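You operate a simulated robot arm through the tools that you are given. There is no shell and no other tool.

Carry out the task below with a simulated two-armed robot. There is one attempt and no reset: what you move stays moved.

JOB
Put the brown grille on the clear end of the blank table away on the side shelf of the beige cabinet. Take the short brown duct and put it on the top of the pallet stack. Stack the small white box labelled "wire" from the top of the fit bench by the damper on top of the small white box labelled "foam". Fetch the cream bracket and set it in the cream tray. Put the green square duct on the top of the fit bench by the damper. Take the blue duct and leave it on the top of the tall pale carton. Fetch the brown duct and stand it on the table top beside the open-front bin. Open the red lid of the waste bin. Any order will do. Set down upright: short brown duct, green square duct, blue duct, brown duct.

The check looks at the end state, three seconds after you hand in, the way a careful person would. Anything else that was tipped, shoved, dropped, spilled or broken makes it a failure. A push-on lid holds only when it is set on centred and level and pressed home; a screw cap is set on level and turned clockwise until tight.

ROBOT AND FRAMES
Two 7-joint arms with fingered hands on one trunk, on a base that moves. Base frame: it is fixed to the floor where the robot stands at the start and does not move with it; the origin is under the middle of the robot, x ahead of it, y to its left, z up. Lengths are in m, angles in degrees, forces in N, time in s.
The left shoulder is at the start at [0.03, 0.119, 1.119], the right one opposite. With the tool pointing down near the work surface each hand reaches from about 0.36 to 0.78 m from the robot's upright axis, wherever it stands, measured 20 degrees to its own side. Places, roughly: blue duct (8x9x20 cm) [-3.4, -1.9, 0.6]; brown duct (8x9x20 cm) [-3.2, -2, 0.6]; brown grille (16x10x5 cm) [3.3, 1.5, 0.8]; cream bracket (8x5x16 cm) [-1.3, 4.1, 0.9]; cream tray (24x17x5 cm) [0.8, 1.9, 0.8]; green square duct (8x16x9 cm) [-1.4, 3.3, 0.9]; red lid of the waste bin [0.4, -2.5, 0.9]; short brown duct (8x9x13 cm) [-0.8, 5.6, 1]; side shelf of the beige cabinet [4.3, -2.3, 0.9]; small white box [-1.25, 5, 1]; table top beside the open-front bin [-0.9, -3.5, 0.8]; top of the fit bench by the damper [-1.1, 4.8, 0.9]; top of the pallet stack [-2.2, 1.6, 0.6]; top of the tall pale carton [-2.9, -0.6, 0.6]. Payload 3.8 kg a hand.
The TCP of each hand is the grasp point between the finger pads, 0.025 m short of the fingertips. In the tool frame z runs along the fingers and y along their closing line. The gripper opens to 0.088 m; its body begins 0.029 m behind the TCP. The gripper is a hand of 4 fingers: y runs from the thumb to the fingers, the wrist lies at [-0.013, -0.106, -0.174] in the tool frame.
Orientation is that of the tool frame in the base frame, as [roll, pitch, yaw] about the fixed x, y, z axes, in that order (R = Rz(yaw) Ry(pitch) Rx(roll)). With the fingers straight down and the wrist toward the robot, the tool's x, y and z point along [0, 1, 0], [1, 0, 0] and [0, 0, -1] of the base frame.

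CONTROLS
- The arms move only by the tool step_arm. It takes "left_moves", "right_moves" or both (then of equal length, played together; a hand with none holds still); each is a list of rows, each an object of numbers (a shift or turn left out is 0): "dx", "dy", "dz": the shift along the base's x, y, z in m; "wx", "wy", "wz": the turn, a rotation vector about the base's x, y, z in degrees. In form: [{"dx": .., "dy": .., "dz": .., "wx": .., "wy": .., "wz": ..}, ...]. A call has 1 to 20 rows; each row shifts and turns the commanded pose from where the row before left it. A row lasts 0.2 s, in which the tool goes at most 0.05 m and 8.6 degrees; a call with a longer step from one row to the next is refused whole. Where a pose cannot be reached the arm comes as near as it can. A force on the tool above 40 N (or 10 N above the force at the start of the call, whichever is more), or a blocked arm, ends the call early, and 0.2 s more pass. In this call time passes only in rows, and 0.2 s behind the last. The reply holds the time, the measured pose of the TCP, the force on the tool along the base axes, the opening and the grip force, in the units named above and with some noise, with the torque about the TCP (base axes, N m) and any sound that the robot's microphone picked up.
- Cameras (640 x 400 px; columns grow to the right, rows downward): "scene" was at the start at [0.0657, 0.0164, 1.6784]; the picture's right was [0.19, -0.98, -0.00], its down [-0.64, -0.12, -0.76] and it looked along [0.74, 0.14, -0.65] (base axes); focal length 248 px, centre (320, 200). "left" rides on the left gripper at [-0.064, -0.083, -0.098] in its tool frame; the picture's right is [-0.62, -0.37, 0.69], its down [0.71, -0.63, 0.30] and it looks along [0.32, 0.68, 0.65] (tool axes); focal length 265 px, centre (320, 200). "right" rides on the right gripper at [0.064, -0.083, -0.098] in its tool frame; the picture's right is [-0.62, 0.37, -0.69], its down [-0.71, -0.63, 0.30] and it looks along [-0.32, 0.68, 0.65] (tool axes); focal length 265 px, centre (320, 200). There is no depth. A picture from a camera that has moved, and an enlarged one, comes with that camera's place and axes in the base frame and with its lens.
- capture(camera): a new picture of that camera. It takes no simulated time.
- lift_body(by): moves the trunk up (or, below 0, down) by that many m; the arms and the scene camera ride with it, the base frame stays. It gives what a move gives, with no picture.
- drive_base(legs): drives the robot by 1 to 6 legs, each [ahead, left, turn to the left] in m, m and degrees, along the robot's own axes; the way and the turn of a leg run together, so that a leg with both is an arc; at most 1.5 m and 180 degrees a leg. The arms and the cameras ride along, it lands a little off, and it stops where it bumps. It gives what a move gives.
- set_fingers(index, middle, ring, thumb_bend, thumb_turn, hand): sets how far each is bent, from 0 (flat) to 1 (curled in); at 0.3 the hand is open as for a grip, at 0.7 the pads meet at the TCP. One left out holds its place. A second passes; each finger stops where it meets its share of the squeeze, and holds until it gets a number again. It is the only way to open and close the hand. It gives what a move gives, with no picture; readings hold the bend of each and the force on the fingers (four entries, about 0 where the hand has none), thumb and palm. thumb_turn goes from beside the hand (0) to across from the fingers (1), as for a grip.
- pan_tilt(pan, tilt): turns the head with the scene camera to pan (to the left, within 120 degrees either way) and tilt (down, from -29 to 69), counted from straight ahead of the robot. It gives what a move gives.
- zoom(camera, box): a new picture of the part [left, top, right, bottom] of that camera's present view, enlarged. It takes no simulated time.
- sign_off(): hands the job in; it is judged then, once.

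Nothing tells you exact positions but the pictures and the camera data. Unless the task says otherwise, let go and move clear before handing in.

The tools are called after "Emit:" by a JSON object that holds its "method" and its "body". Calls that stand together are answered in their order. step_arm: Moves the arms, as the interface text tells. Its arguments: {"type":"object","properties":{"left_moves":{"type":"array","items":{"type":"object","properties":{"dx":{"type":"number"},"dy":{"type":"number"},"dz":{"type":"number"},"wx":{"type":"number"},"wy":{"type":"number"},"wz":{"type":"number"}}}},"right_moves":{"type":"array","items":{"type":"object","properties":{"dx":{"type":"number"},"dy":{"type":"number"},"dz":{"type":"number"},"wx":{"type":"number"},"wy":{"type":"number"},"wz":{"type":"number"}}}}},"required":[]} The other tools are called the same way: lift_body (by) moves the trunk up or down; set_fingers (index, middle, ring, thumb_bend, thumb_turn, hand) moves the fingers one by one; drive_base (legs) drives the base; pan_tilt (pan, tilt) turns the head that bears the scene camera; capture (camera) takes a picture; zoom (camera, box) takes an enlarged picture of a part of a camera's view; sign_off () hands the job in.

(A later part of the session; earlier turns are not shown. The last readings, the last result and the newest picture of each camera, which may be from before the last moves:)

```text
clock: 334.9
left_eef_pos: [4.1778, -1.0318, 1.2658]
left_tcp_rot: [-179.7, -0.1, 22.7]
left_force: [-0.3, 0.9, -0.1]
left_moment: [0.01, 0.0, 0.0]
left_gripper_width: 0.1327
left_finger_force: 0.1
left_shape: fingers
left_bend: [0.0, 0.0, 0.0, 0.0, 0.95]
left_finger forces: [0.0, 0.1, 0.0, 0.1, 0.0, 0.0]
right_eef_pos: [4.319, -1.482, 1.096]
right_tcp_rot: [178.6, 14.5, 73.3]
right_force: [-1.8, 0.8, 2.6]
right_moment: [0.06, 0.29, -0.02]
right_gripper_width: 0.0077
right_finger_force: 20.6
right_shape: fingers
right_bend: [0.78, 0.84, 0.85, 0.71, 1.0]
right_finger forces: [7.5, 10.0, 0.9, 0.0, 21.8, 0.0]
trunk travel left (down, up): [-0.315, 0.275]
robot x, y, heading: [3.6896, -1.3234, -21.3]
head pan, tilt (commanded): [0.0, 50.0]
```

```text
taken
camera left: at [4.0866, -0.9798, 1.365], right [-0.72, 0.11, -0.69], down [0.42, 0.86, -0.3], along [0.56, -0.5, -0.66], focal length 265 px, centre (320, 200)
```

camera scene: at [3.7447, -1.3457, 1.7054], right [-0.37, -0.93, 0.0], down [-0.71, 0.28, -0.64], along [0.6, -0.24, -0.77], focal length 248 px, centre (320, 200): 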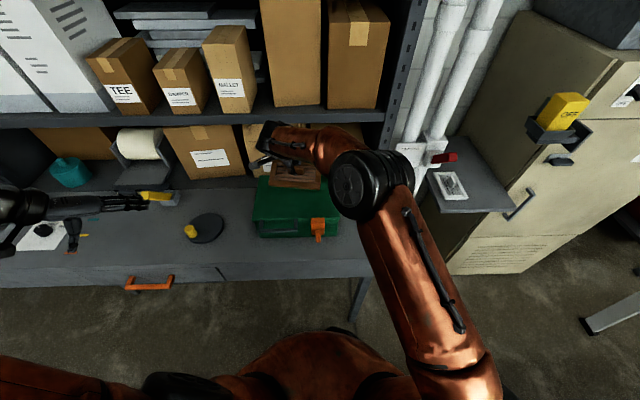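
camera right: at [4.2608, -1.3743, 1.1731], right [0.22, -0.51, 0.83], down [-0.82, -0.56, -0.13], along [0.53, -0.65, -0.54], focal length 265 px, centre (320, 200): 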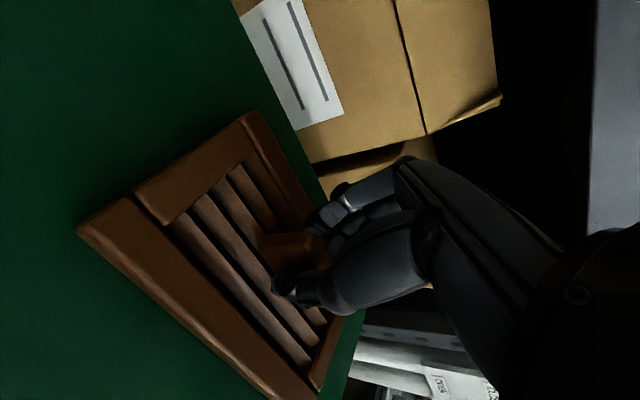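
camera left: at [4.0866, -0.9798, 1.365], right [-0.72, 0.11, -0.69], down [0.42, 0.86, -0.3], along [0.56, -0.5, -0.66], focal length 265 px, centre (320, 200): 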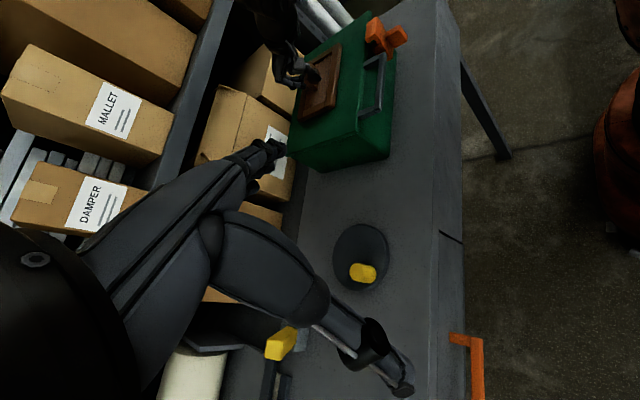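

The left camera shows the grille lying flat on the lid. I'll release it and retreat the right hand.

Emit:
{"method": "set_fingers", "body": {"hand": "right", "index": 0.5, "middle": 0.5, "ring": 0.5, "thumb_bend": 0.5}}

Emit:
{"method": "step_arm", "body": {"right_moves": [{"dz": 0.015}, {"dz": 0.03}, {"dz": 0.04}, {"dx": -0.04, "dy": -0.01}, {"dx": -0.04, "dy": -0.02}, {"dx": -0.03, "dy": -0.03}, {"dx": -0.03, "dy": -0.03}, {"dx": -0.03, "dy": -0.03}]}}

Emit:
{"method": "capture", "body": {"camera": "scene"}}

Emit:
{"method": "zoom", "body": {"camera": "scene", "box": [220, 150, 360, 260]}}

Emit:
{"method": "zoom", "body": {"camera": "left", "box": [260, 0, 460, 180]}}

```text
clock: 335.9
left_eef_pos: [4.1786, -1.0316, 1.2677]
left_tcp_rot: [-179.6, 0.0, 22.7]
left_force: [-0.1, 0.2, -0.2]
left_moment: [0.02, -0.01, 0.0]
left_gripper_width: 0.1327
left_finger_force: 0.0
left_shape: fingers
left_bend: [0.0, 0.0, 0.0, 0.0, 0.95]
left_finger forces: [0.0, 0.0, 0.1, 0.1, 0.0, 0.0]
right_eef_pos: [4.3188, -1.4823, 1.0972]
right_tcp_rot: [178.7, 14.4, 73.2]
right_force: [-0.9, 0.4, -0.5]
right_moment: [0.01, -0.01, 0.05]
right_gripper_width: 0.0406
right_finger_force: 0.2
right_shape: fingers
right_bend: [0.5, 0.5, 0.5, 0.5, 1.0]
right_finger forces: [0.7, 0.0, 0.0, 0.1, 0.1, 0.1]
trunk travel left (down, up): [-0.315, 0.275]
robot x, y, heading: [3.687, -1.3288, -21.3]
head pan, tilt (commanded): [0.0, 50.0]
```

```text
clock: 337.7
left_eef_pos: [4.1767, -1.0329, 1.2662]
left_tcp_rot: [-179.5, -0.1, 22.7]
left_force: [0.3, 0.6, 0.5]
left_moment: [0.0, 0.0, 0.0]
left_gripper_width: 0.1325
left_finger_force: 0.1
left_shape: fingers
left_bend: [0.0, 0.0, 0.0, 0.0, 0.95]
left_finger forces: [0.1, 0.0, 0.0, 0.0, 0.0, 0.1]
right_eef_pos: [4.1513, -1.6036, 1.1853]
right_tcp_rot: [178.6, 14.4, 73.4]
right_force: [-0.9, 0.5, 0.0]
right_moment: [-0.01, 0.02, -0.04]
right_gripper_width: 0.0412
right_finger_force: 0.1
right_shape: fingers
right_bend: [0.5, 0.5, 0.5, 0.5, 1.0]
right_finger forces: [0.0, 0.1, 0.1, 0.0, 0.0, 0.0]
trunk travel left (down, up): [-0.315, 0.275]
robot x, y, heading: [3.6827, -1.3265, -21.5]
head pan, tilt (commanded): [0.0, 50.0]
```

```text
taken
camera scene: at [3.7418, -1.3473, 1.7055], right [-0.37, -0.93, 0.0], down [-0.71, 0.28, -0.64], along [0.6, -0.23, -0.77], focal length 248 px, centre (320, 200)
```

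scene: 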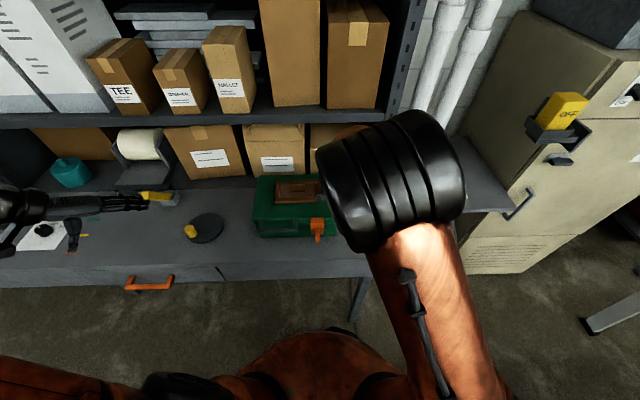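

```text
3.64 times, centred on (290, 205) of scene
camera zoom: at [3.7418, -1.3473, 1.7055], right [-0.37, -0.93, 0.0], down [-0.71, 0.28, -0.64], along [0.6, -0.23, -0.77], focal length 902 px, centre (429, 182)
```

zoom: 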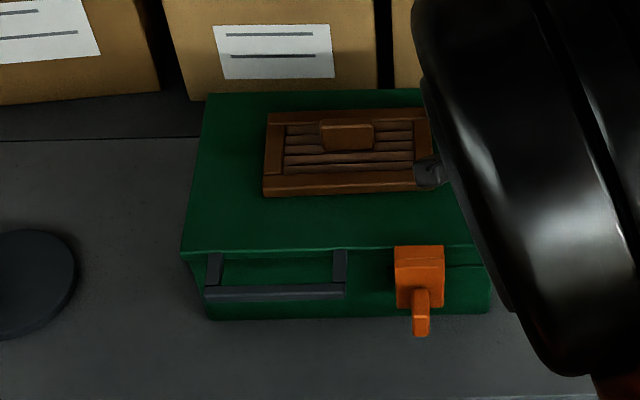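

```text
2.22 times, centred on (360, 90) of left
camera zoom: at [4.0859, -0.9804, 1.3655], right [-0.72, 0.11, -0.69], down [0.42, 0.86, -0.3], along [0.56, -0.5, -0.66], focal length 590 px, centre (231, 444)
```

zoom: 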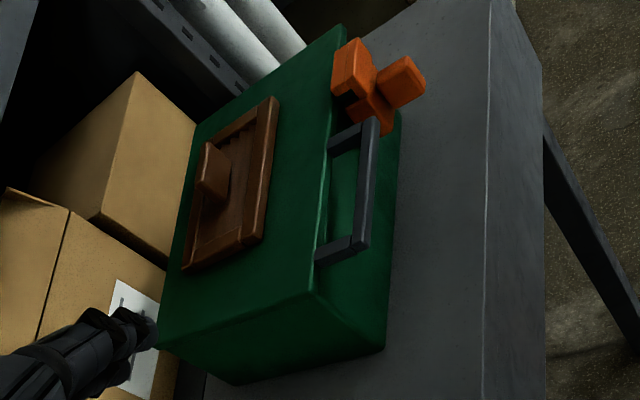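

The grille lies flat on the case, its handle at (4.3035, -1.4865). I'll move the right hand clear and bring the left hand over it in the default orientation.

Emit:
{"method": "step_arm", "body": {"right_moves": [{"dx": -0.0276, "dy": -0.0339}, {"dx": -0.0276, "dy": -0.0339}, {"dx": -0.0276, "dy": -0.0339}, {"dx": -0.0276, "dy": -0.0339}, {"dx": -0.0276, "dy": -0.0339}, {"dx": -0.0276, "dy": -0.0339}]}}

Emit:
{"method": "set_fingers", "body": {"hand": "left", "index": 0.48, "middle": 0.48, "ring": 0.48, "thumb_bend": 0.48, "thumb_turn": 1}}

Emit:
{"method": "step_arm", "body": {"left_moves": [{"dx": 0.0127, "dy": -0.0454, "wz": 4.6}, {"dx": 0.0127, "dy": -0.0454, "wz": 4.6}, {"dx": 0.0127, "dy": -0.0454, "wz": 4.6}, {"dx": 0.0127, "dy": -0.0454, "wz": 4.6}, {"dx": 0.0127, "dy": -0.0454, "wz": 4.6}, {"dx": 0.0127, "dy": -0.0454, "wz": 4.6}, {"dx": 0.0127, "dy": -0.0454, "wz": 4.6}, {"dx": 0.0127, "dy": -0.0454, "wz": 4.6}, {"dx": 0.0127, "dy": -0.0454, "wz": 4.6}, {"dx": 0.0125, "dy": -0.045, "wz": 4.5}]}}

Emit:
{"method": "capture", "body": {"camera": "scene"}}

Emit:
{"method": "capture", "body": {"camera": "left"}}

```text
clock: 339.1
left_eef_pos: [4.176, -1.0328, 1.2675]
left_tcp_rot: [-179.6, 0.0, 22.8]
left_force: [-0.3, -1.2, 0.2]
left_moment: [-0.01, 0.0, -0.03]
left_gripper_width: 0.1327
left_finger_force: 0.1
left_shape: fingers
left_bend: [0.0, 0.0, 0.0, 0.0, 0.95]
left_finger forces: [0.0, 0.1, 0.0, 0.0, 0.0, 0.1]
right_eef_pos: [3.9813, -1.8112, 1.1813]
right_tcp_rot: [178.5, 14.3, 73.4]
right_force: [-0.2, -1.0, 0.4]
right_moment: [0.02, -0.01, 0.01]
right_gripper_width: 0.0413
right_finger_force: 0.0
right_shape: fingers
right_bend: [0.5, 0.5, 0.5, 0.5, 1.0]
right_finger forces: [0.1, 0.1, 0.1, 0.1, 0.1, 0.0]
trunk travel left (down, up): [-0.315, 0.275]
robot x, y, heading: [3.6863, -1.3236, -21.4]
head pan, tilt (commanded): [0.0, 50.0]
```

```text
clock: 340.1
left_eef_pos: [4.1769, -1.0321, 1.2658]
left_tcp_rot: [-179.6, 0.0, 22.7]
left_force: [-0.2, -0.2, 0.0]
left_moment: [0.02, -0.01, 0.01]
left_gripper_width: 0.0465
left_finger_force: 0.2
left_shape: fingers
left_bend: [0.48, 0.48, 0.48, 0.48, 1.0]
left_finger forces: [0.0, 0.0, 0.1, 0.0, 0.0, 0.1]
right_eef_pos: [3.9829, -1.8094, 1.1827]
right_tcp_rot: [178.5, 14.4, 73.3]
right_force: [0.5, 0.0, -0.9]
right_moment: [0.04, 0.01, 0.05]
right_gripper_width: 0.0411
right_finger_force: 0.1
right_shape: fingers
right_bend: [0.5, 0.5, 0.5, 0.5, 1.0]
right_finger forces: [0.0, 0.0, 0.0, 0.0, 0.1, 0.0]
trunk travel left (down, up): [-0.315, 0.275]
robot x, y, heading: [3.685, -1.3245, -21.4]
head pan, tilt (commanded): [0.0, 50.0]
```

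```text
clock: 342.3
left_eef_pos: [4.3034, -1.4877, 1.2699]
left_tcp_rot: [-179.7, -0.2, 68.8]
left_force: [0.2, -0.5, 0.2]
left_moment: [-0.03, -0.03, 0.0]
left_gripper_width: 0.046
left_finger_force: 0.0
left_shape: fingers
left_bend: [0.48, 0.48, 0.48, 0.48, 1.0]
left_finger forces: [0.0, 0.1, 0.1, 0.1, 0.1, 0.0]
right_eef_pos: [3.9829, -1.811, 1.1819]
right_tcp_rot: [178.6, 14.4, 73.3]
right_force: [-0.4, -0.4, -0.1]
right_moment: [0.0, -0.04, -0.03]
right_gripper_width: 0.041
right_finger_force: 0.0
right_shape: fingers
right_bend: [0.5, 0.5, 0.5, 0.5, 1.0]
right_finger forces: [0.1, 0.1, 0.0, 0.0, 0.0, 0.1]
trunk travel left (down, up): [-0.315, 0.275]
robot x, y, heading: [3.6871, -1.3248, -21.3]
head pan, tilt (commanded): [0.0, 50.0]
```

```text
taken
camera scene: at [3.7428, -1.3492, 1.7054], right [-0.37, -0.93, 0.0], down [-0.71, 0.28, -0.64], along [0.6, -0.23, -0.77], focal length 248 px, centre (320, 200)
```

scene: 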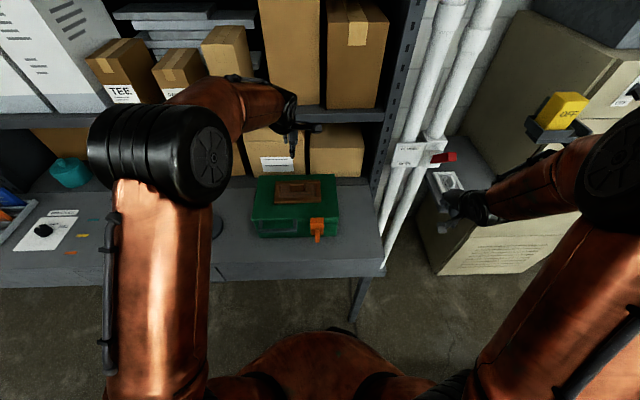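

```text
taken
camera left: at [4.2032, -1.5169, 1.369], right [-0.57, -0.44, -0.69], down [-0.33, 0.9, -0.3], along [0.75, 0.06, -0.66], focal length 265 px, centre (320, 200)
```

left: 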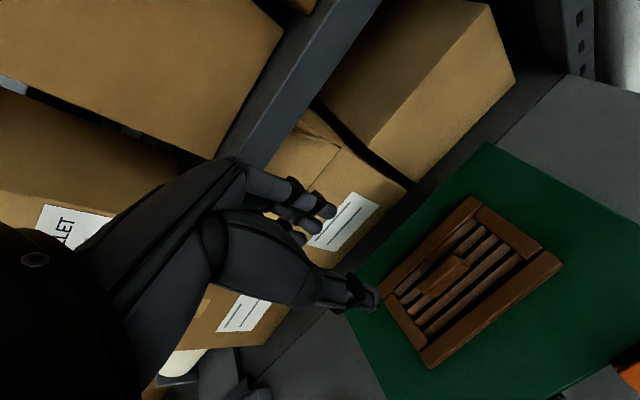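

The projected handle position matches the image. I'll descend to the handle.

Emit:
{"method": "step_arm", "body": {"left_moves": [{"dz": -0.045}, {"dz": -0.045}, {"dz": -0.035}, {"dz": -0.02}]}}

Emit:
{"method": "capture", "body": {"camera": "left"}}

Emit:
{"method": "zoom", "body": {"camera": "scene", "box": [200, 130, 380, 260]}}

```text
clock: 343.3
left_eef_pos: [4.3062, -1.4826, 1.1192]
left_tcp_rot: [-179.6, -0.2, 68.5]
left_force: [-0.2, -0.4, -0.2]
left_moment: [-0.03, 0.01, 0.01]
left_gripper_width: 0.0462
left_finger_force: 0.0
left_shape: fingers
left_bend: [0.48, 0.48, 0.48, 0.48, 1.0]
left_finger forces: [0.0, 0.1, 0.0, 0.0, 0.1, 0.0]
right_eef_pos: [3.983, -1.8086, 1.1824]
right_tcp_rot: [178.7, 14.3, 73.3]
right_force: [-0.3, -1.2, -0.3]
right_moment: [0.0, 0.0, -0.01]
right_gripper_width: 0.041
right_finger_force: 0.1
right_shape: fingers
right_bend: [0.5, 0.5, 0.5, 0.5, 1.0]
right_finger forces: [0.1, 0.0, 0.0, 0.0, 0.0, 0.0]
trunk travel left (down, up): [-0.315, 0.275]
robot x, y, heading: [3.686, -1.3272, -21.3]
head pan, tilt (commanded): [0.0, 50.0]
```

```text
taken
camera left: at [4.2048, -1.5124, 1.2185], right [-0.57, -0.44, -0.69], down [-0.33, 0.9, -0.3], along [0.75, 0.06, -0.66], focal length 265 px, centre (320, 200)
```

left: 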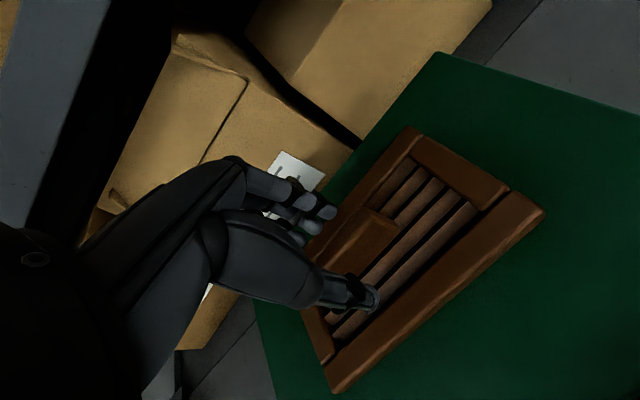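

```text
3.08 times, centred on (290, 195) of scene
camera zoom: at [3.7427, -1.3476, 1.7055], right [-0.37, -0.93, 0.0], down [-0.71, 0.28, -0.64], along [0.6, -0.23, -0.77], focal length 763 px, centre (412, 215)
```

zoom: 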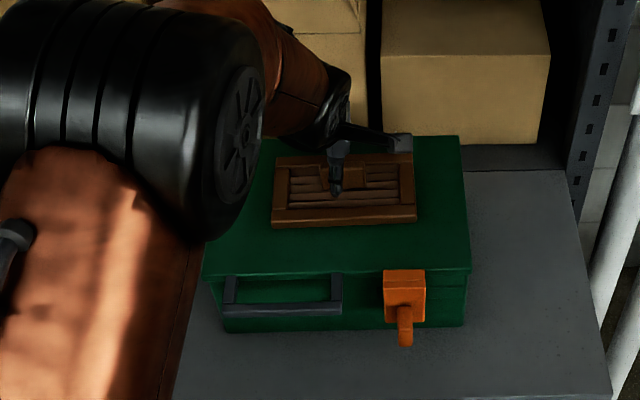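

Emit:
{"method": "step_arm", "body": {"left_moves": [{"dx": -0.005, "dy": -0.005, "dz": -0.01}, {"dz": -0.01}, {"dz": -0.006}]}}

Emit:
{"method": "capture", "body": {"camera": "left"}}

```text
clock: 344.1
left_eef_pos: [4.2982, -1.4906, 1.0974]
left_tcp_rot: [-179.9, 0.0, 68.5]
left_force: [0.3, 0.9, 7.4]
left_moment: [-0.03, -0.22, 0.02]
left_gripper_width: 0.0462
left_finger_force: 3.9
left_shape: fingers
left_bend: [0.48, 0.47, 0.48, 0.48, 1.0]
left_finger forces: [0.1, 7.1, 0.0, 0.0, 0.0, 0.0]
right_eef_pos: [3.9824, -1.8097, 1.1825]
right_tcp_rot: [178.6, 14.4, 73.2]
right_force: [-1.3, -0.2, 0.6]
right_moment: [0.02, 0.0, -0.01]
right_gripper_width: 0.0412
right_finger_force: 0.2
right_shape: fingers
right_bend: [0.5, 0.5, 0.5, 0.5, 1.0]
right_finger forces: [0.0, 0.0, 0.1, 0.0, 0.0, 0.1]
trunk travel left (down, up): [-0.315, 0.275]
robot x, y, heading: [3.6846, -1.3286, -21.7]
head pan, tilt (commanded): [0.0, 50.0]
```

```text
taken
camera left: at [4.1986, -1.5197, 1.1949], right [-0.57, -0.44, -0.69], down [-0.33, 0.9, -0.3], along [0.75, 0.05, -0.66], focal length 265 px, centre (320, 200)
```

left: 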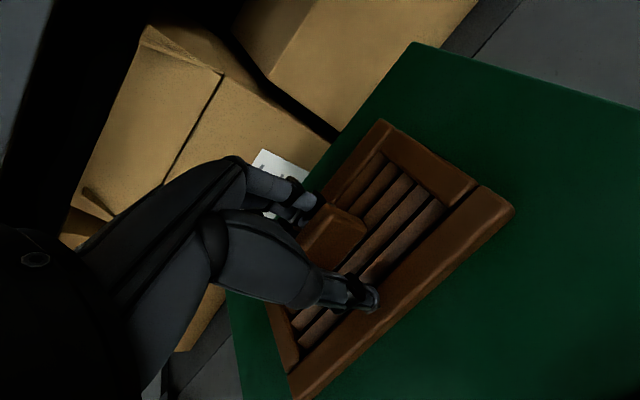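

The middle fingertip just touches the slats, so the depth is right. I'll close on the handle.

Emit:
{"method": "step_arm", "body": {"left_moves": [{"dz": 0.003}]}}

Emit:
{"method": "set_fingers", "body": {"hand": "left", "index": 0.8, "middle": 0.8, "ring": 0.8, "thumb_bend": 0.8}}

Emit:
{"method": "set_fingers", "body": {"hand": "left", "index": 0.9, "middle": 0.9, "ring": 0.9, "thumb_bend": 0.9}}

Emit:
{"method": "step_arm", "body": {"left_moves": [{"dz": 0.01}, {"dz": 0.02}, {"dz": 0.03}]}}

Emit:
{"method": "capture", "body": {"camera": "left"}}

Emit:
{"method": "zoom", "body": {"camera": "scene", "box": [200, 130, 380, 260]}}

```text
clock: 344.5
left_eef_pos: [4.2992, -1.4915, 1.0973]
left_tcp_rot: [-179.5, -0.1, 68.6]
left_force: [-0.4, -0.4, 1.9]
left_moment: [-0.01, -0.01, -0.01]
left_gripper_width: 0.0462
left_finger_force: 0.6
left_shape: fingers
left_bend: [0.48, 0.48, 0.48, 0.48, 1.0]
left_finger forces: [0.0, 1.9, 0.1, 0.1, 0.0, 0.0]
right_eef_pos: [3.9823, -1.8095, 1.1829]
right_tcp_rot: [178.5, 14.4, 73.3]
right_force: [0.7, 0.1, 0.0]
right_moment: [-0.02, 0.01, -0.02]
right_gripper_width: 0.0412
right_finger_force: 0.0
right_shape: fingers
right_bend: [0.5, 0.5, 0.5, 0.5, 1.0]
right_finger forces: [0.1, 0.1, 0.1, 0.0, 0.0, 0.0]
trunk travel left (down, up): [-0.315, 0.275]
robot x, y, heading: [3.6902, -1.3295, -21.5]
head pan, tilt (commanded): [0.0, 50.0]
```

```text
clock: 345.5
left_eef_pos: [4.2999, -1.4906, 1.0982]
left_tcp_rot: [-179.6, -0.1, 68.6]
left_force: [0.1, 0.6, 0.0]
left_moment: [-0.02, 0.08, -0.02]
left_gripper_width: 0.0066
left_finger_force: 19.0
left_shape: fingers
left_bend: [0.73, 0.77, 0.79, 0.67, 0.97]
left_finger forces: [7.9, 8.4, 2.3, 0.1, 18.7, 0.0]
right_eef_pos: [3.9823, -1.8104, 1.1827]
right_tcp_rot: [178.6, 14.3, 73.2]
right_force: [-0.9, -1.0, -0.1]
right_moment: [0.02, 0.0, 0.0]
right_gripper_width: 0.041
right_finger_force: 0.0
right_shape: fingers
right_bend: [0.5, 0.5, 0.5, 0.5, 1.0]
right_finger forces: [0.0, 0.0, 0.0, 0.0, 0.0, 0.1]
trunk travel left (down, up): [-0.315, 0.275]
robot x, y, heading: [3.6893, -1.3246, -21.4]
head pan, tilt (commanded): [0.0, 50.0]
```

```text
clock: 346.5
left_eef_pos: [4.2999, -1.4899, 1.0977]
left_tcp_rot: [-179.6, 0.0, 68.7]
left_force: [-0.6, -0.2, -1.3]
left_moment: [-0.01, 0.1, 0.0]
left_gripper_width: 0.0063
left_finger_force: 21.2
left_shape: fingers
left_bend: [0.74, 0.81, 0.9, 0.67, 0.96]
left_finger forces: [11.9, 9.1, 0.0, 0.0, 21.5, 0.0]
right_eef_pos: [3.982, -1.8079, 1.1826]
right_tcp_rot: [178.4, 14.3, 73.3]
right_force: [-0.1, -0.3, -0.2]
right_moment: [0.01, 0.01, 0.03]
right_gripper_width: 0.0411
right_finger_force: 0.1
right_shape: fingers
right_bend: [0.5, 0.5, 0.5, 0.5, 1.0]
right_finger forces: [0.0, 0.0, 0.0, 0.1, 0.0, 0.1]
trunk travel left (down, up): [-0.315, 0.275]
robot x, y, heading: [3.6898, -1.3248, -21.4]
head pan, tilt (commanded): [0.0, 50.0]
```

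```text
clock: 347.3
left_eef_pos: [4.2997, -1.4886, 1.157]
left_tcp_rot: [-179.5, -0.2, 68.6]
left_force: [0.5, 0.9, -1.7]
left_moment: [0.0, -0.04, 0.01]
left_gripper_width: 0.0061
left_finger_force: 22.2
left_shape: fingers
left_bend: [0.74, 0.81, 0.9, 0.67, 0.96]
left_finger forces: [12.2, 9.6, 0.0, 0.0, 22.0, 0.1]
right_eef_pos: [3.9838, -1.8087, 1.1829]
right_tcp_rot: [178.6, 14.4, 73.2]
right_force: [-1.5, -0.5, 0.0]
right_moment: [0.02, 0.01, 0.01]
right_gripper_width: 0.0411
right_finger_force: 0.0
right_shape: fingers
right_bend: [0.5, 0.5, 0.5, 0.5, 1.0]
right_finger forces: [0.0, 0.0, 0.0, 0.1, 0.1, 0.0]
trunk travel left (down, up): [-0.315, 0.275]
robot x, y, heading: [3.6884, -1.3261, -21.3]
head pan, tilt (commanded): [0.0, 50.0]
```

```text
taken
camera left: at [4.1987, -1.5187, 1.2558], right [-0.57, -0.44, -0.69], down [-0.33, 0.9, -0.3], along [0.75, 0.05, -0.66], focal length 265 px, centre (320, 200)
```

left: 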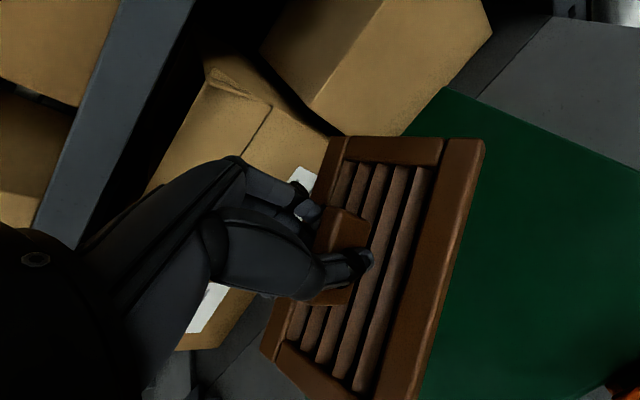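

```text
3.08 times, centred on (290, 195) of scene
camera zoom: at [3.7419, -1.3467, 1.7055], right [-0.37, -0.93, 0.0], down [-0.71, 0.28, -0.64], along [0.6, -0.23, -0.77], focal length 763 px, centre (412, 215)
```

zoom: 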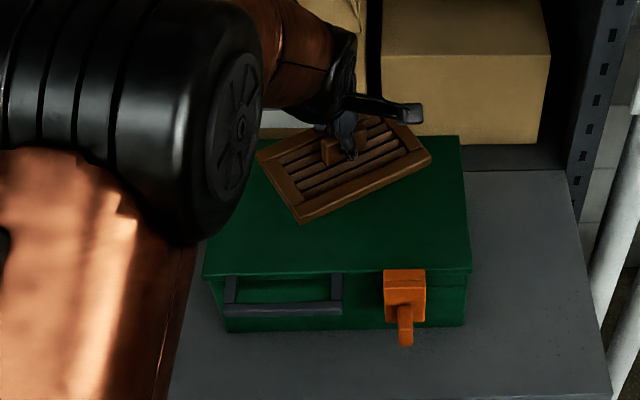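

The grille is in the left hand, turned about 35° in the grip. I can correct that with hand and base heading. I'll lift it clear of the case, back off, tuck both arms and turn toward the shelf.

Emit:
{"method": "step_arm", "body": {"left_moves": [{"dz": 0.04}, {"dz": 0.04}]}}

Emit:
{"method": "drive_base", "body": {"legs": [[-0.3, 0, 0]]}}

Emit:
{"method": "step_arm", "body": {"left_moves": [{"dx": -0.04, "dy": 0.02, "wz": -8.4}, {"dx": -0.04, "dy": 0.02, "wz": -8.4}, {"dx": -0.04, "dy": 0.02, "wz": -8.4}, {"dx": -0.04, "dy": 0.02, "wz": -8.4}, {"dx": -0.04, "dy": 0.02, "wz": -8.4}, {"wz": -8.4}, {"wz": -8.4}, {"wz": -8.4}, {"wz": -8.4}, {"wz": -8.4}], "right_moves": [{"dx": -0.02, "dy": 0.01, "dz": 0.01}, {"dx": -0.02, "dy": 0.01, "dz": 0.01}, {"dx": -0.02, "dy": 0.01, "dz": 0.01}, {"dz": 0.01}, {"dz": 0.01}, {"dz": 0}, {"dz": 0}, {"dz": 0}, {"dz": 0}, {"dz": 0}]}}

Emit:
{"method": "capture", "body": {"camera": "scene"}}

Emit:
{"method": "capture", "body": {"camera": "left"}}

```text
clock: 347.9
left_eef_pos: [4.2994, -1.49, 1.2396]
left_tcp_rot: [-179.6, -0.1, 68.5]
left_force: [0.0, 0.3, -2.4]
left_moment: [-0.01, -0.01, 0.01]
left_gripper_width: 0.006
left_finger_force: 22.0
left_shape: fingers
left_bend: [0.74, 0.81, 0.9, 0.67, 0.96]
left_finger forces: [12.2, 9.7, 0.0, 0.1, 22.0, 0.1]
right_eef_pos: [3.9827, -1.8087, 1.1828]
right_tcp_rot: [178.4, 14.4, 73.2]
right_force: [0.2, -1.1, -0.7]
right_moment: [-0.02, 0.0, 0.03]
right_gripper_width: 0.0407
right_finger_force: 0.1
right_shape: fingers
right_bend: [0.5, 0.5, 0.5, 0.5, 1.0]
right_finger forces: [0.1, 0.1, 0.1, 0.0, 0.1, 0.0]
trunk travel left (down, up): [-0.315, 0.275]
robot x, y, heading: [3.6856, -1.3282, -21.5]
head pan, tilt (commanded): [0.0, 50.0]
```

```text
clock: 350.0
left_eef_pos: [4.0156, -1.373, 1.2387]
left_tcp_rot: [-179.6, -0.1, 69.2]
left_force: [-0.3, 0.5, -1.4]
left_moment: [0.02, -0.02, -0.03]
left_gripper_width: 0.0063
left_finger_force: 21.9
left_shape: fingers
left_bend: [0.74, 0.81, 0.9, 0.67, 0.96]
left_finger forces: [12.1, 9.7, 0.0, 0.0, 22.0, 0.0]
right_eef_pos: [3.7026, -1.6963, 1.1827]
right_tcp_rot: [178.5, 14.4, 74.0]
right_force: [0.3, -0.6, 0.0]
right_moment: [0.04, -0.02, 0.01]
right_gripper_width: 0.0413
right_finger_force: 0.1
right_shape: fingers
right_bend: [0.5, 0.5, 0.5, 0.5, 1.0]
right_finger forces: [0.1, 0.0, 0.1, 0.0, 0.1, 0.0]
trunk travel left (down, up): [-0.315, 0.275]
robot x, y, heading: [3.4007, -1.2148, -20.9]
head pan, tilt (commanded): [0.0, 50.0]
```

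```text
clock: 352.2
left_eef_pos: [3.817, -1.2733, 1.2397]
left_tcp_rot: [-179.6, 0.0, -14.9]
left_force: [0.2, 0.1, -0.7]
left_moment: [0.0, 0.04, 0.0]
left_gripper_width: 0.006
left_finger_force: 22.2
left_shape: fingers
left_bend: [0.74, 0.81, 0.9, 0.67, 0.96]
left_finger forces: [11.9, 10.0, 0.0, 0.0, 22.0, 0.0]
right_eef_pos: [3.6439, -1.6662, 1.2324]
right_tcp_rot: [178.7, 14.5, 73.9]
right_force: [0.0, -0.2, -0.5]
right_moment: [-0.03, 0.0, 0.0]
right_gripper_width: 0.0411
right_finger_force: 0.1
right_shape: fingers
right_bend: [0.5, 0.5, 0.5, 0.5, 1.0]
right_finger forces: [0.0, 0.0, 0.0, 0.0, 0.0, 0.1]
trunk travel left (down, up): [-0.315, 0.275]
robot x, y, heading: [3.3979, -1.2149, -21.0]
head pan, tilt (commanded): [0.0, 50.0]
```

```text
taken
camera scene: at [3.4573, -1.2357, 1.7055], right [-0.36, -0.93, 0.0], down [-0.72, 0.27, -0.64], along [0.6, -0.23, -0.77], focal length 248 px, centre (320, 200)
```

scene: 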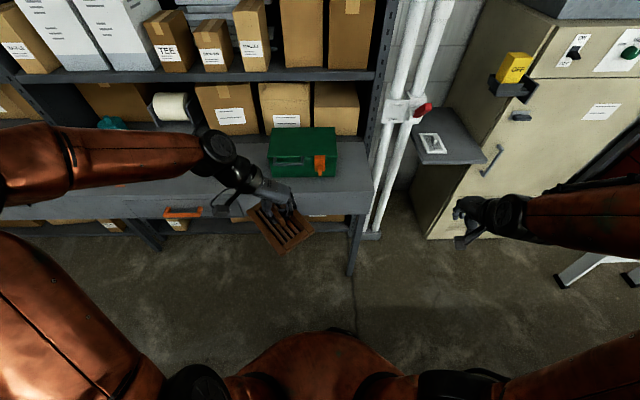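

```text
taken
camera left: at [3.7753, -1.1767, 1.3379], right [-0.5, 0.52, -0.69], down [0.85, 0.43, -0.3], along [0.14, -0.74, -0.66], focal length 265 px, centre (320, 200)
```

left: 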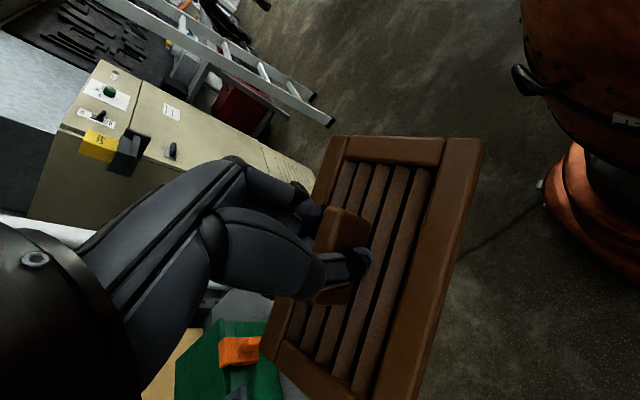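

Emit:
{"method": "drive_base", "body": {"legs": [[0, 0, -24], [0.567, -0.314, 0]]}}

Emit:
{"method": "pan_tilt", "body": {"pan": 5, "tilt": 40}}

Emit:
{"method": "capture", "body": {"camera": "scene"}}

Emit:
{"method": "zoom", "body": {"camera": "scene", "box": [240, 80, 440, 240]}}

```text
clock: 357.0
left_eef_pos: [3.9248, -2.0568, 1.2388]
left_tcp_rot: [-179.6, 0.1, -38.9]
left_force: [-0.1, 0.4, -1.7]
left_moment: [0.02, -0.02, 0.02]
left_gripper_width: 0.0061
left_finger_force: 21.9
left_shape: fingers
left_bend: [0.74, 0.81, 0.9, 0.67, 0.96]
left_finger forces: [11.9, 10.0, 0.0, 0.0, 22.0, 0.0]
right_eef_pos: [3.6056, -2.3427, 1.2334]
right_tcp_rot: [178.7, 14.4, 49.8]
right_force: [-0.1, 0.0, 0.9]
right_moment: [0.03, -0.02, -0.01]
right_gripper_width: 0.0412
right_finger_force: 0.0
right_shape: fingers
right_bend: [0.5, 0.5, 0.5, 0.5, 1.0]
right_finger forces: [0.1, 0.0, 0.0, 0.0, 0.1, 0.0]
trunk travel left (down, up): [-0.315, 0.275]
robot x, y, heading: [3.5659, -1.8342, -44.7]
head pan, tilt (commanded): [0.0, 50.0]
```

```text
clock: 357.7
left_eef_pos: [3.9232, -2.0542, 1.2381]
left_tcp_rot: [-179.6, 0.0, -39.0]
left_force: [-0.3, 0.7, -1.7]
left_moment: [-0.03, 0.05, -0.01]
left_gripper_width: 0.0063
left_finger_force: 21.7
left_shape: fingers
left_bend: [0.74, 0.81, 0.9, 0.67, 0.96]
left_finger forces: [11.9, 10.0, 0.1, 0.0, 22.0, 0.0]
right_eef_pos: [3.6066, -2.341, 1.2332]
right_tcp_rot: [178.5, 14.4, 49.8]
right_force: [0.2, -0.2, -0.1]
right_moment: [-0.04, 0.01, -0.03]
right_gripper_width: 0.0412
right_finger_force: 0.1
right_shape: fingers
right_bend: [0.5, 0.5, 0.5, 0.5, 1.0]
right_finger forces: [0.1, 0.0, 0.0, 0.0, 0.0, 0.0]
trunk travel left (down, up): [-0.315, 0.275]
robot x, y, heading: [3.57, -1.8334, -45.1]
head pan, tilt (commanded): [5.0, 40.0]
```

```text
taken
camera scene: at [3.6223, -1.8731, 1.7196], right [-0.64, -0.77, 0.0], down [-0.49, 0.41, -0.77], along [0.59, -0.49, -0.64], focal length 248 px, centre (320, 200)
```

scene: 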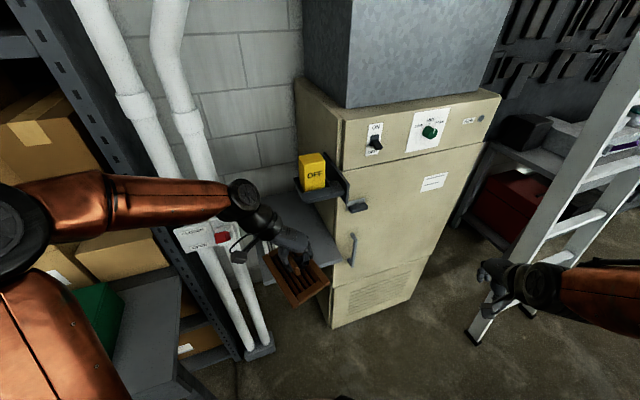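

```text
2.50 times, centred on (340, 160) of scene
camera zoom: at [3.6223, -1.8731, 1.7196], right [-0.64, -0.77, 0.0], down [-0.49, 0.41, -0.77], along [0.59, -0.49, -0.64], focal length 620 px, centre (270, 300)
```

zoom: 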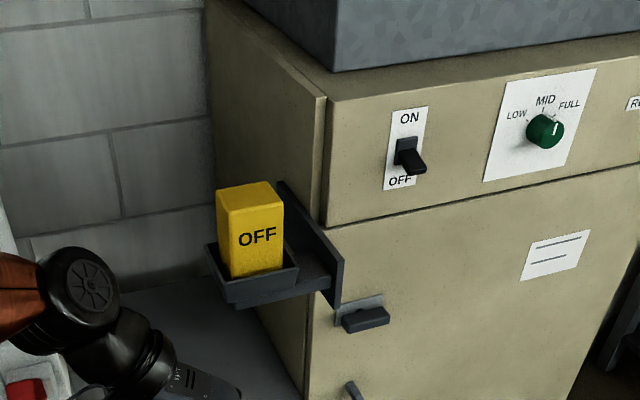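

The holder sits on the cabinet's flank above the shelf. I'll lower the hand below holder height while still in front, then slide in underneath from the front.

Emit:
{"method": "lift_body", "body": {"by": -0.16}}

Emit:
{"method": "step_arm", "body": {"left_moves": [{"dz": -0.04}, {"dz": -0.04}]}}

Emit:
{"method": "capture", "body": {"camera": "scene"}}

Emit:
{"method": "zoom", "body": {"camera": "scene", "box": [220, 120, 400, 260]}}

Emit:
{"method": "capture", "body": {"camera": "left"}}

```text
clock: 359.5
left_eef_pos: [3.9225, -2.0559, 1.079]
left_tcp_rot: [-179.6, 0.0, -39.0]
left_force: [-0.1, 0.1, -1.4]
left_moment: [-0.01, 0.0, 0.03]
left_gripper_width: 0.0059
left_finger_force: 21.9
left_shape: fingers
left_bend: [0.74, 0.81, 0.9, 0.67, 0.96]
left_finger forces: [11.8, 9.9, 0.0, 0.0, 22.0, 0.0]
right_eef_pos: [3.607, -2.3415, 1.073]
right_tcp_rot: [178.5, 14.3, 49.7]
right_force: [-0.3, -0.1, 0.6]
right_moment: [-0.01, 0.0, -0.01]
right_gripper_width: 0.0414
right_finger_force: 0.1
right_shape: fingers
right_bend: [0.5, 0.5, 0.5, 0.5, 1.0]
right_finger forces: [0.1, 0.0, 0.0, 0.0, 0.0, 0.1]
trunk travel left (down, up): [-0.155, 0.435]
robot x, y, heading: [3.5697, -1.8306, -45.1]
head pan, tilt (commanded): [5.0, 40.0]
```

```text
clock: 360.1
left_eef_pos: [3.9249, -2.0558, 0.9989]
left_tcp_rot: [-179.5, 0.0, -39.0]
left_force: [-0.5, -0.1, -2.5]
left_moment: [-0.04, 0.0, 0.03]
left_gripper_width: 0.0061
left_finger_force: 22.3
left_shape: fingers
left_bend: [0.74, 0.81, 0.9, 0.67, 0.96]
left_finger forces: [11.8, 10.0, 0.1, 0.0, 22.1, 0.0]
right_eef_pos: [3.6073, -2.3427, 1.0725]
right_tcp_rot: [178.7, 14.5, 49.8]
right_force: [-0.2, -0.6, 0.5]
right_moment: [-0.01, 0.03, -0.01]
right_gripper_width: 0.041
right_finger_force: 0.0
right_shape: fingers
right_bend: [0.5, 0.5, 0.5, 0.5, 1.0]
right_finger forces: [0.0, 0.1, 0.0, 0.0, 0.1, 0.1]
trunk travel left (down, up): [-0.155, 0.435]
robot x, y, heading: [3.5627, -1.8345, -45.0]
head pan, tilt (commanded): [5.0, 40.0]
```

```text
taken
camera scene: at [3.6229, -1.8732, 1.5596], right [-0.64, -0.77, 0.0], down [-0.49, 0.41, -0.77], along [0.59, -0.49, -0.64], focal length 248 px, centre (320, 200)
```

scene: 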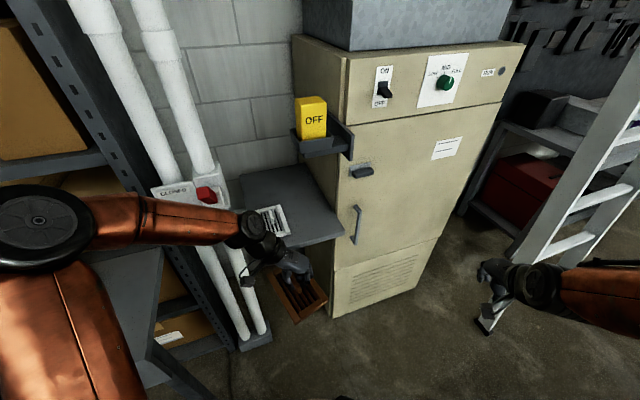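

```text
2.86 times, centred on (310, 190) of scene
camera zoom: at [3.6229, -1.8732, 1.5596], right [-0.64, -0.77, 0.0], down [-0.49, 0.41, -0.77], along [0.59, -0.49, -0.64], focal length 708 px, centre (349, 229)
```

zoom: 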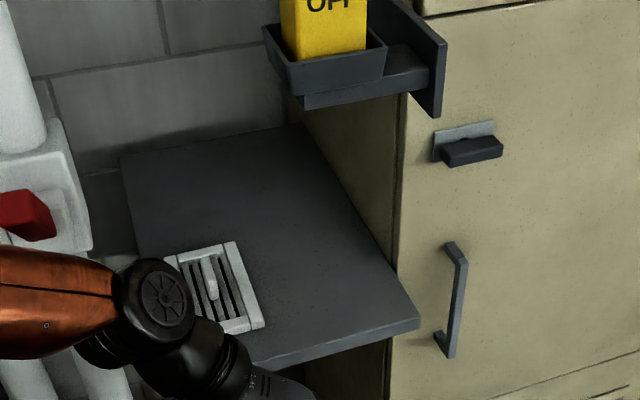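

```text
taken
camera left: at [3.9264, -1.9506, 1.0975], right [-0.25, 0.68, -0.69], down [0.95, 0.04, -0.3], along [-0.18, -0.73, -0.66], focal length 265 px, centre (320, 200)
```

left: 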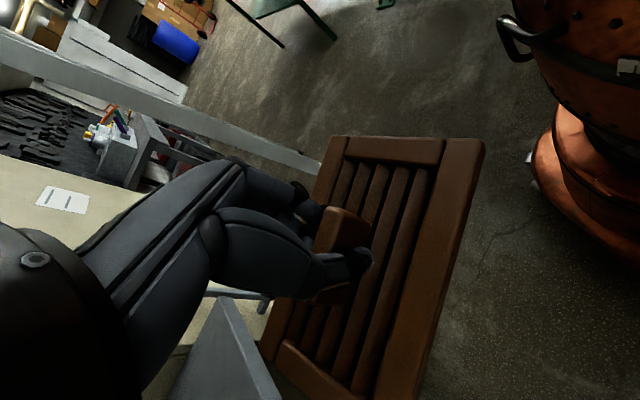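

The shelf's free zone is 0.19 m wide between the white grille and the cabinet. I'll line up in front of it, square the grille a little more, then slide in.

Emit:
{"method": "step_arm", "body": {"left_moves": [{"dx": 0.0026, "dy": -0.0346, "wz": -2.5}, {"dx": 0.0026, "dy": -0.0346, "wz": -2.5}, {"dx": 0.0026, "dy": -0.0346, "wz": -2.5}, {"dx": 0.0026, "dy": -0.0346, "dz": -0.01}]}}

Emit:
{"method": "capture", "body": {"camera": "scene"}}

Emit:
{"method": "zoom", "body": {"camera": "scene", "box": [220, 140, 400, 280]}}

```text
clock: 361.1
left_eef_pos: [3.9346, -2.1932, 0.9874]
left_tcp_rot: [-179.4, 0.0, -46.6]
left_force: [-0.8, -0.4, -2.2]
left_moment: [-0.01, 0.01, 0.01]
left_gripper_width: 0.0059
left_finger_force: 22.3
left_shape: fingers
left_bend: [0.74, 0.81, 0.9, 0.67, 0.96]
left_finger forces: [11.9, 10.0, 0.0, 0.0, 22.1, 0.0]
right_eef_pos: [3.6052, -2.3425, 1.0731]
right_tcp_rot: [178.7, 14.3, 49.7]
right_force: [-0.2, -0.3, 0.3]
right_moment: [-0.02, 0.01, 0.01]
right_gripper_width: 0.041
right_finger_force: 0.0
right_shape: fingers
right_bend: [0.5, 0.5, 0.5, 0.5, 1.0]
right_finger forces: [0.0, 0.0, 0.0, 0.0, 0.0, 0.0]
trunk travel left (down, up): [-0.155, 0.435]
robot x, y, heading: [3.572, -1.833, -45.1]
head pan, tilt (commanded): [5.0, 40.0]
```

```text
taken
camera scene: at [3.6224, -1.8741, 1.5596], right [-0.64, -0.77, 0.0], down [-0.49, 0.41, -0.77], along [0.59, -0.49, -0.64], focal length 248 px, centre (320, 200)
```

scene: 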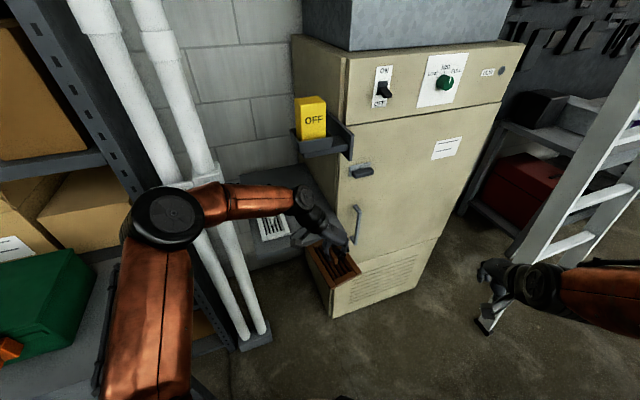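

```text
2.86 times, centred on (310, 210) of scene
camera zoom: at [3.6224, -1.8741, 1.5596], right [-0.64, -0.77, 0.0], down [-0.49, 0.41, -0.77], along [0.59, -0.49, -0.64], focal length 708 px, centre (349, 171)
```

zoom: 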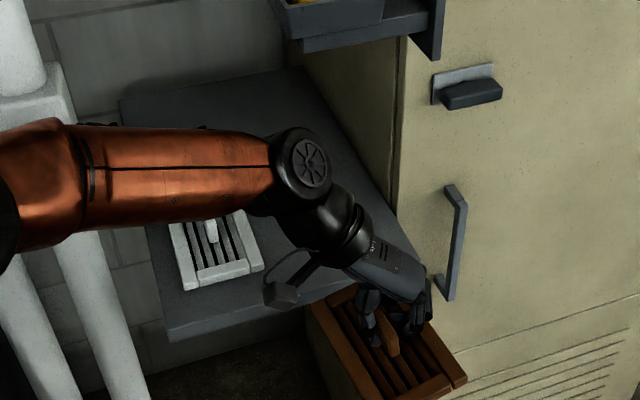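

Emit:
{"method": "step_arm", "body": {"left_moves": [{"dx": 0.0374, "dy": -0.0143}, {"dx": 0.0374, "dy": -0.0143}, {"dx": 0.0374, "dy": -0.0143}]}}

Emit:
{"method": "zoom", "body": {"camera": "scene", "box": [220, 120, 400, 260]}}

Emit:
{"method": "capture", "body": {"camera": "left"}}

```text
clock: 361.9
left_eef_pos: [4.0438, -2.236, 0.987]
left_tcp_rot: [-179.6, 0.1, -46.7]
left_force: [-0.7, -0.4, -1.2]
left_moment: [0.01, 0.0, 0.0]
left_gripper_width: 0.0061
left_finger_force: 21.6
left_shape: fingers
left_bend: [0.74, 0.82, 0.9, 0.67, 0.96]
left_finger forces: [11.9, 9.8, 0.1, 0.1, 21.9, 0.0]
right_eef_pos: [3.6069, -2.3433, 1.0731]
right_tcp_rot: [178.7, 14.3, 49.8]
right_force: [-0.1, -1.0, -0.5]
right_moment: [0.03, -0.04, 0.0]
right_gripper_width: 0.0413
right_finger_force: 0.0
right_shape: fingers
right_bend: [0.5, 0.5, 0.5, 0.5, 1.0]
right_finger forces: [0.0, 0.0, 0.1, 0.0, 0.0, 0.1]
trunk travel left (down, up): [-0.155, 0.435]
robot x, y, heading: [3.5699, -1.8337, -44.9]
head pan, tilt (commanded): [5.0, 40.0]
```

```text
2.86 times, centred on (310, 190) of scene
camera zoom: at [3.6229, -1.8743, 1.5596], right [-0.64, -0.77, 0.0], down [-0.49, 0.41, -0.77], along [0.59, -0.49, -0.64], focal length 708 px, centre (349, 229)
```

zoom: 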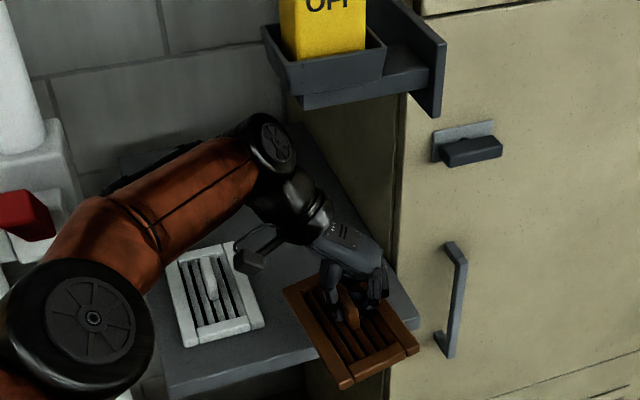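

```text
taken
camera left: at [4.0594, -2.1317, 1.0869], right [-0.16, 0.71, -0.69], down [0.95, -0.08, -0.3], along [-0.27, -0.7, -0.66], focal length 265 px, centre (320, 200)
```

left: 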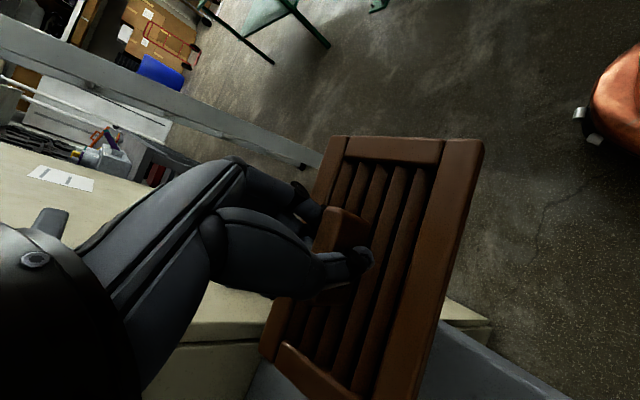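

Alignment looks right and there's no contact. I'll slide in the rest of the way.

Emit:
{"method": "step_arm", "body": {"left_moves": [{"dx": 0.0383, "dy": -0.0146}, {"dx": 0.0383, "dy": -0.0146}, {"dx": 0.0383, "dy": -0.0146}, {"dx": 0.0383, "dy": -0.0146}]}}

Emit:
{"method": "zoom", "body": {"camera": "scene", "box": [220, 120, 400, 260]}}

Emit:
{"method": "capture", "body": {"camera": "left"}}

```text
clock: 362.9
left_eef_pos: [4.0893, -2.2149, 0.9862]
left_tcp_rot: [-179.6, 0.0, -46.4]
left_force: [0.1, 0.5, -2.0]
left_moment: [0.01, 0.01, 0.03]
left_gripper_width: 0.0061
left_finger_force: 21.9
left_shape: fingers
left_bend: [0.74, 0.82, 0.9, 0.68, 0.96]
left_finger forces: [11.9, 9.7, 0.1, 0.0, 21.8, 0.1]
left hand out of reach, approached as far as the arm can: row 1, 2, 3, 4
right_eef_pos: [3.6059, -2.3413, 1.0731]
right_tcp_rot: [178.6, 14.5, 49.7]
right_force: [-0.4, 0.6, 0.2]
right_moment: [-0.01, 0.01, -0.02]
right_gripper_width: 0.0413
right_finger_force: 0.0
right_shape: fingers
right_bend: [0.5, 0.5, 0.5, 0.5, 1.0]
right_finger forces: [0.0, 0.1, 0.0, 0.1, 0.1, 0.0]
trunk travel left (down, up): [-0.155, 0.435]
robot x, y, heading: [3.5696, -1.8308, -45.1]
head pan, tilt (commanded): [5.0, 40.0]
```

```text
2.86 times, centred on (310, 190) of scene
camera zoom: at [3.6226, -1.8726, 1.5596], right [-0.64, -0.77, 0.0], down [-0.49, 0.41, -0.77], along [0.59, -0.49, -0.64], focal length 708 px, centre (349, 229)
```

zoom: 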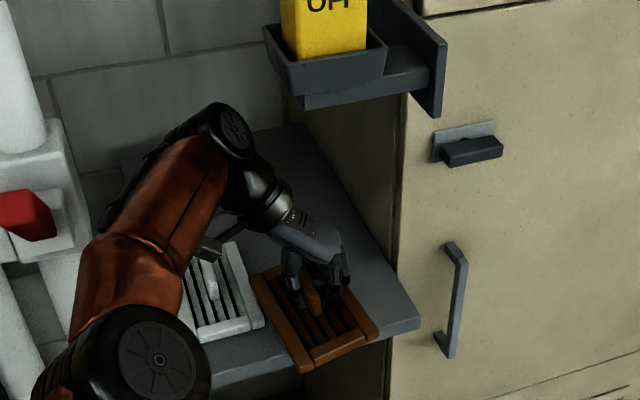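

```text
taken
camera left: at [4.1039, -2.1116, 1.0857], right [-0.16, 0.71, -0.69], down [0.95, -0.08, -0.3], along [-0.27, -0.7, -0.66], focal length 265 px, centre (320, 200)
```

left: 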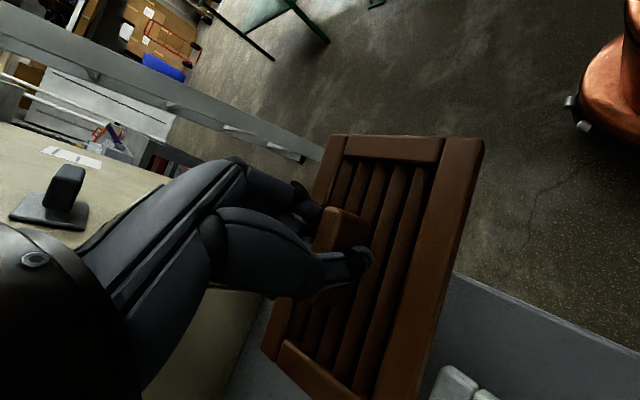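

I ran out of arm reach, so I'll bring the base forward 0.13 m to carry the grille to the target spot.

Emit:
{"method": "drive_base", "body": {"legs": [[0.132, 0.02, 0]]}}

Emit:
{"method": "zoom", "body": {"camera": "scene", "box": [220, 120, 400, 260]}}

Emit:
{"method": "capture", "body": {"camera": "left"}}

```text
clock: 364.2
left_eef_pos: [4.1936, -2.2936, 0.9853]
left_tcp_rot: [-179.6, 0.0, -46.5]
left_force: [0.8, 0.4, -2.9]
left_moment: [0.01, 0.01, -0.07]
left_gripper_width: 0.0062
left_finger_force: 21.9
left_shape: fingers
left_bend: [0.74, 0.82, 0.9, 0.68, 0.96]
left_finger forces: [12.0, 9.6, 0.1, 0.1, 21.8, 0.0]
right_eef_pos: [3.7122, -2.4195, 1.0722]
right_tcp_rot: [178.6, 14.4, 49.8]
right_force: [0.2, -0.4, 0.3]
right_moment: [0.01, 0.06, 0.0]
right_gripper_width: 0.0413
right_finger_force: 0.1
right_shape: fingers
right_bend: [0.5, 0.5, 0.5, 0.5, 1.0]
right_finger forces: [0.0, 0.0, 0.0, 0.1, 0.1, 0.1]
trunk travel left (down, up): [-0.155, 0.435]
robot x, y, heading: [3.6728, -1.9118, -44.9]
head pan, tilt (commanded): [5.0, 40.0]
```

```text
2.86 times, centred on (310, 190) of scene
camera zoom: at [3.7294, -1.951, 1.5595], right [-0.64, -0.77, 0.0], down [-0.49, 0.41, -0.76], along [0.59, -0.49, -0.64], focal length 708 px, centre (349, 229)
```

zoom: 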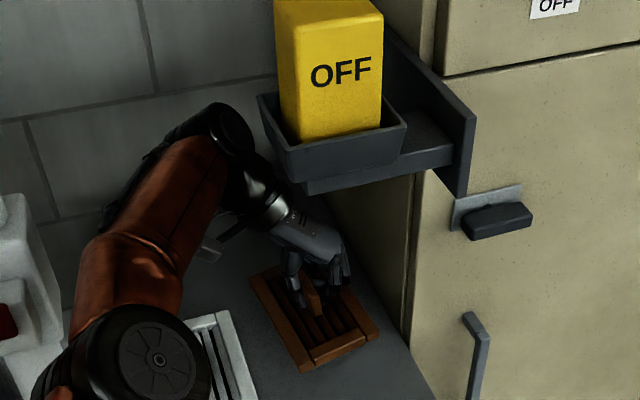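

```text
taken
camera left: at [4.21, -2.1898, 1.0847], right [-0.16, 0.71, -0.69], down [0.95, -0.08, -0.3], along [-0.27, -0.7, -0.66], focal length 265 px, centre (320, 200)
```

left: 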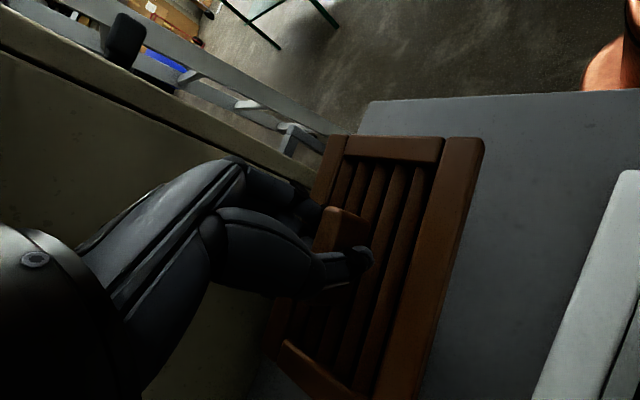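

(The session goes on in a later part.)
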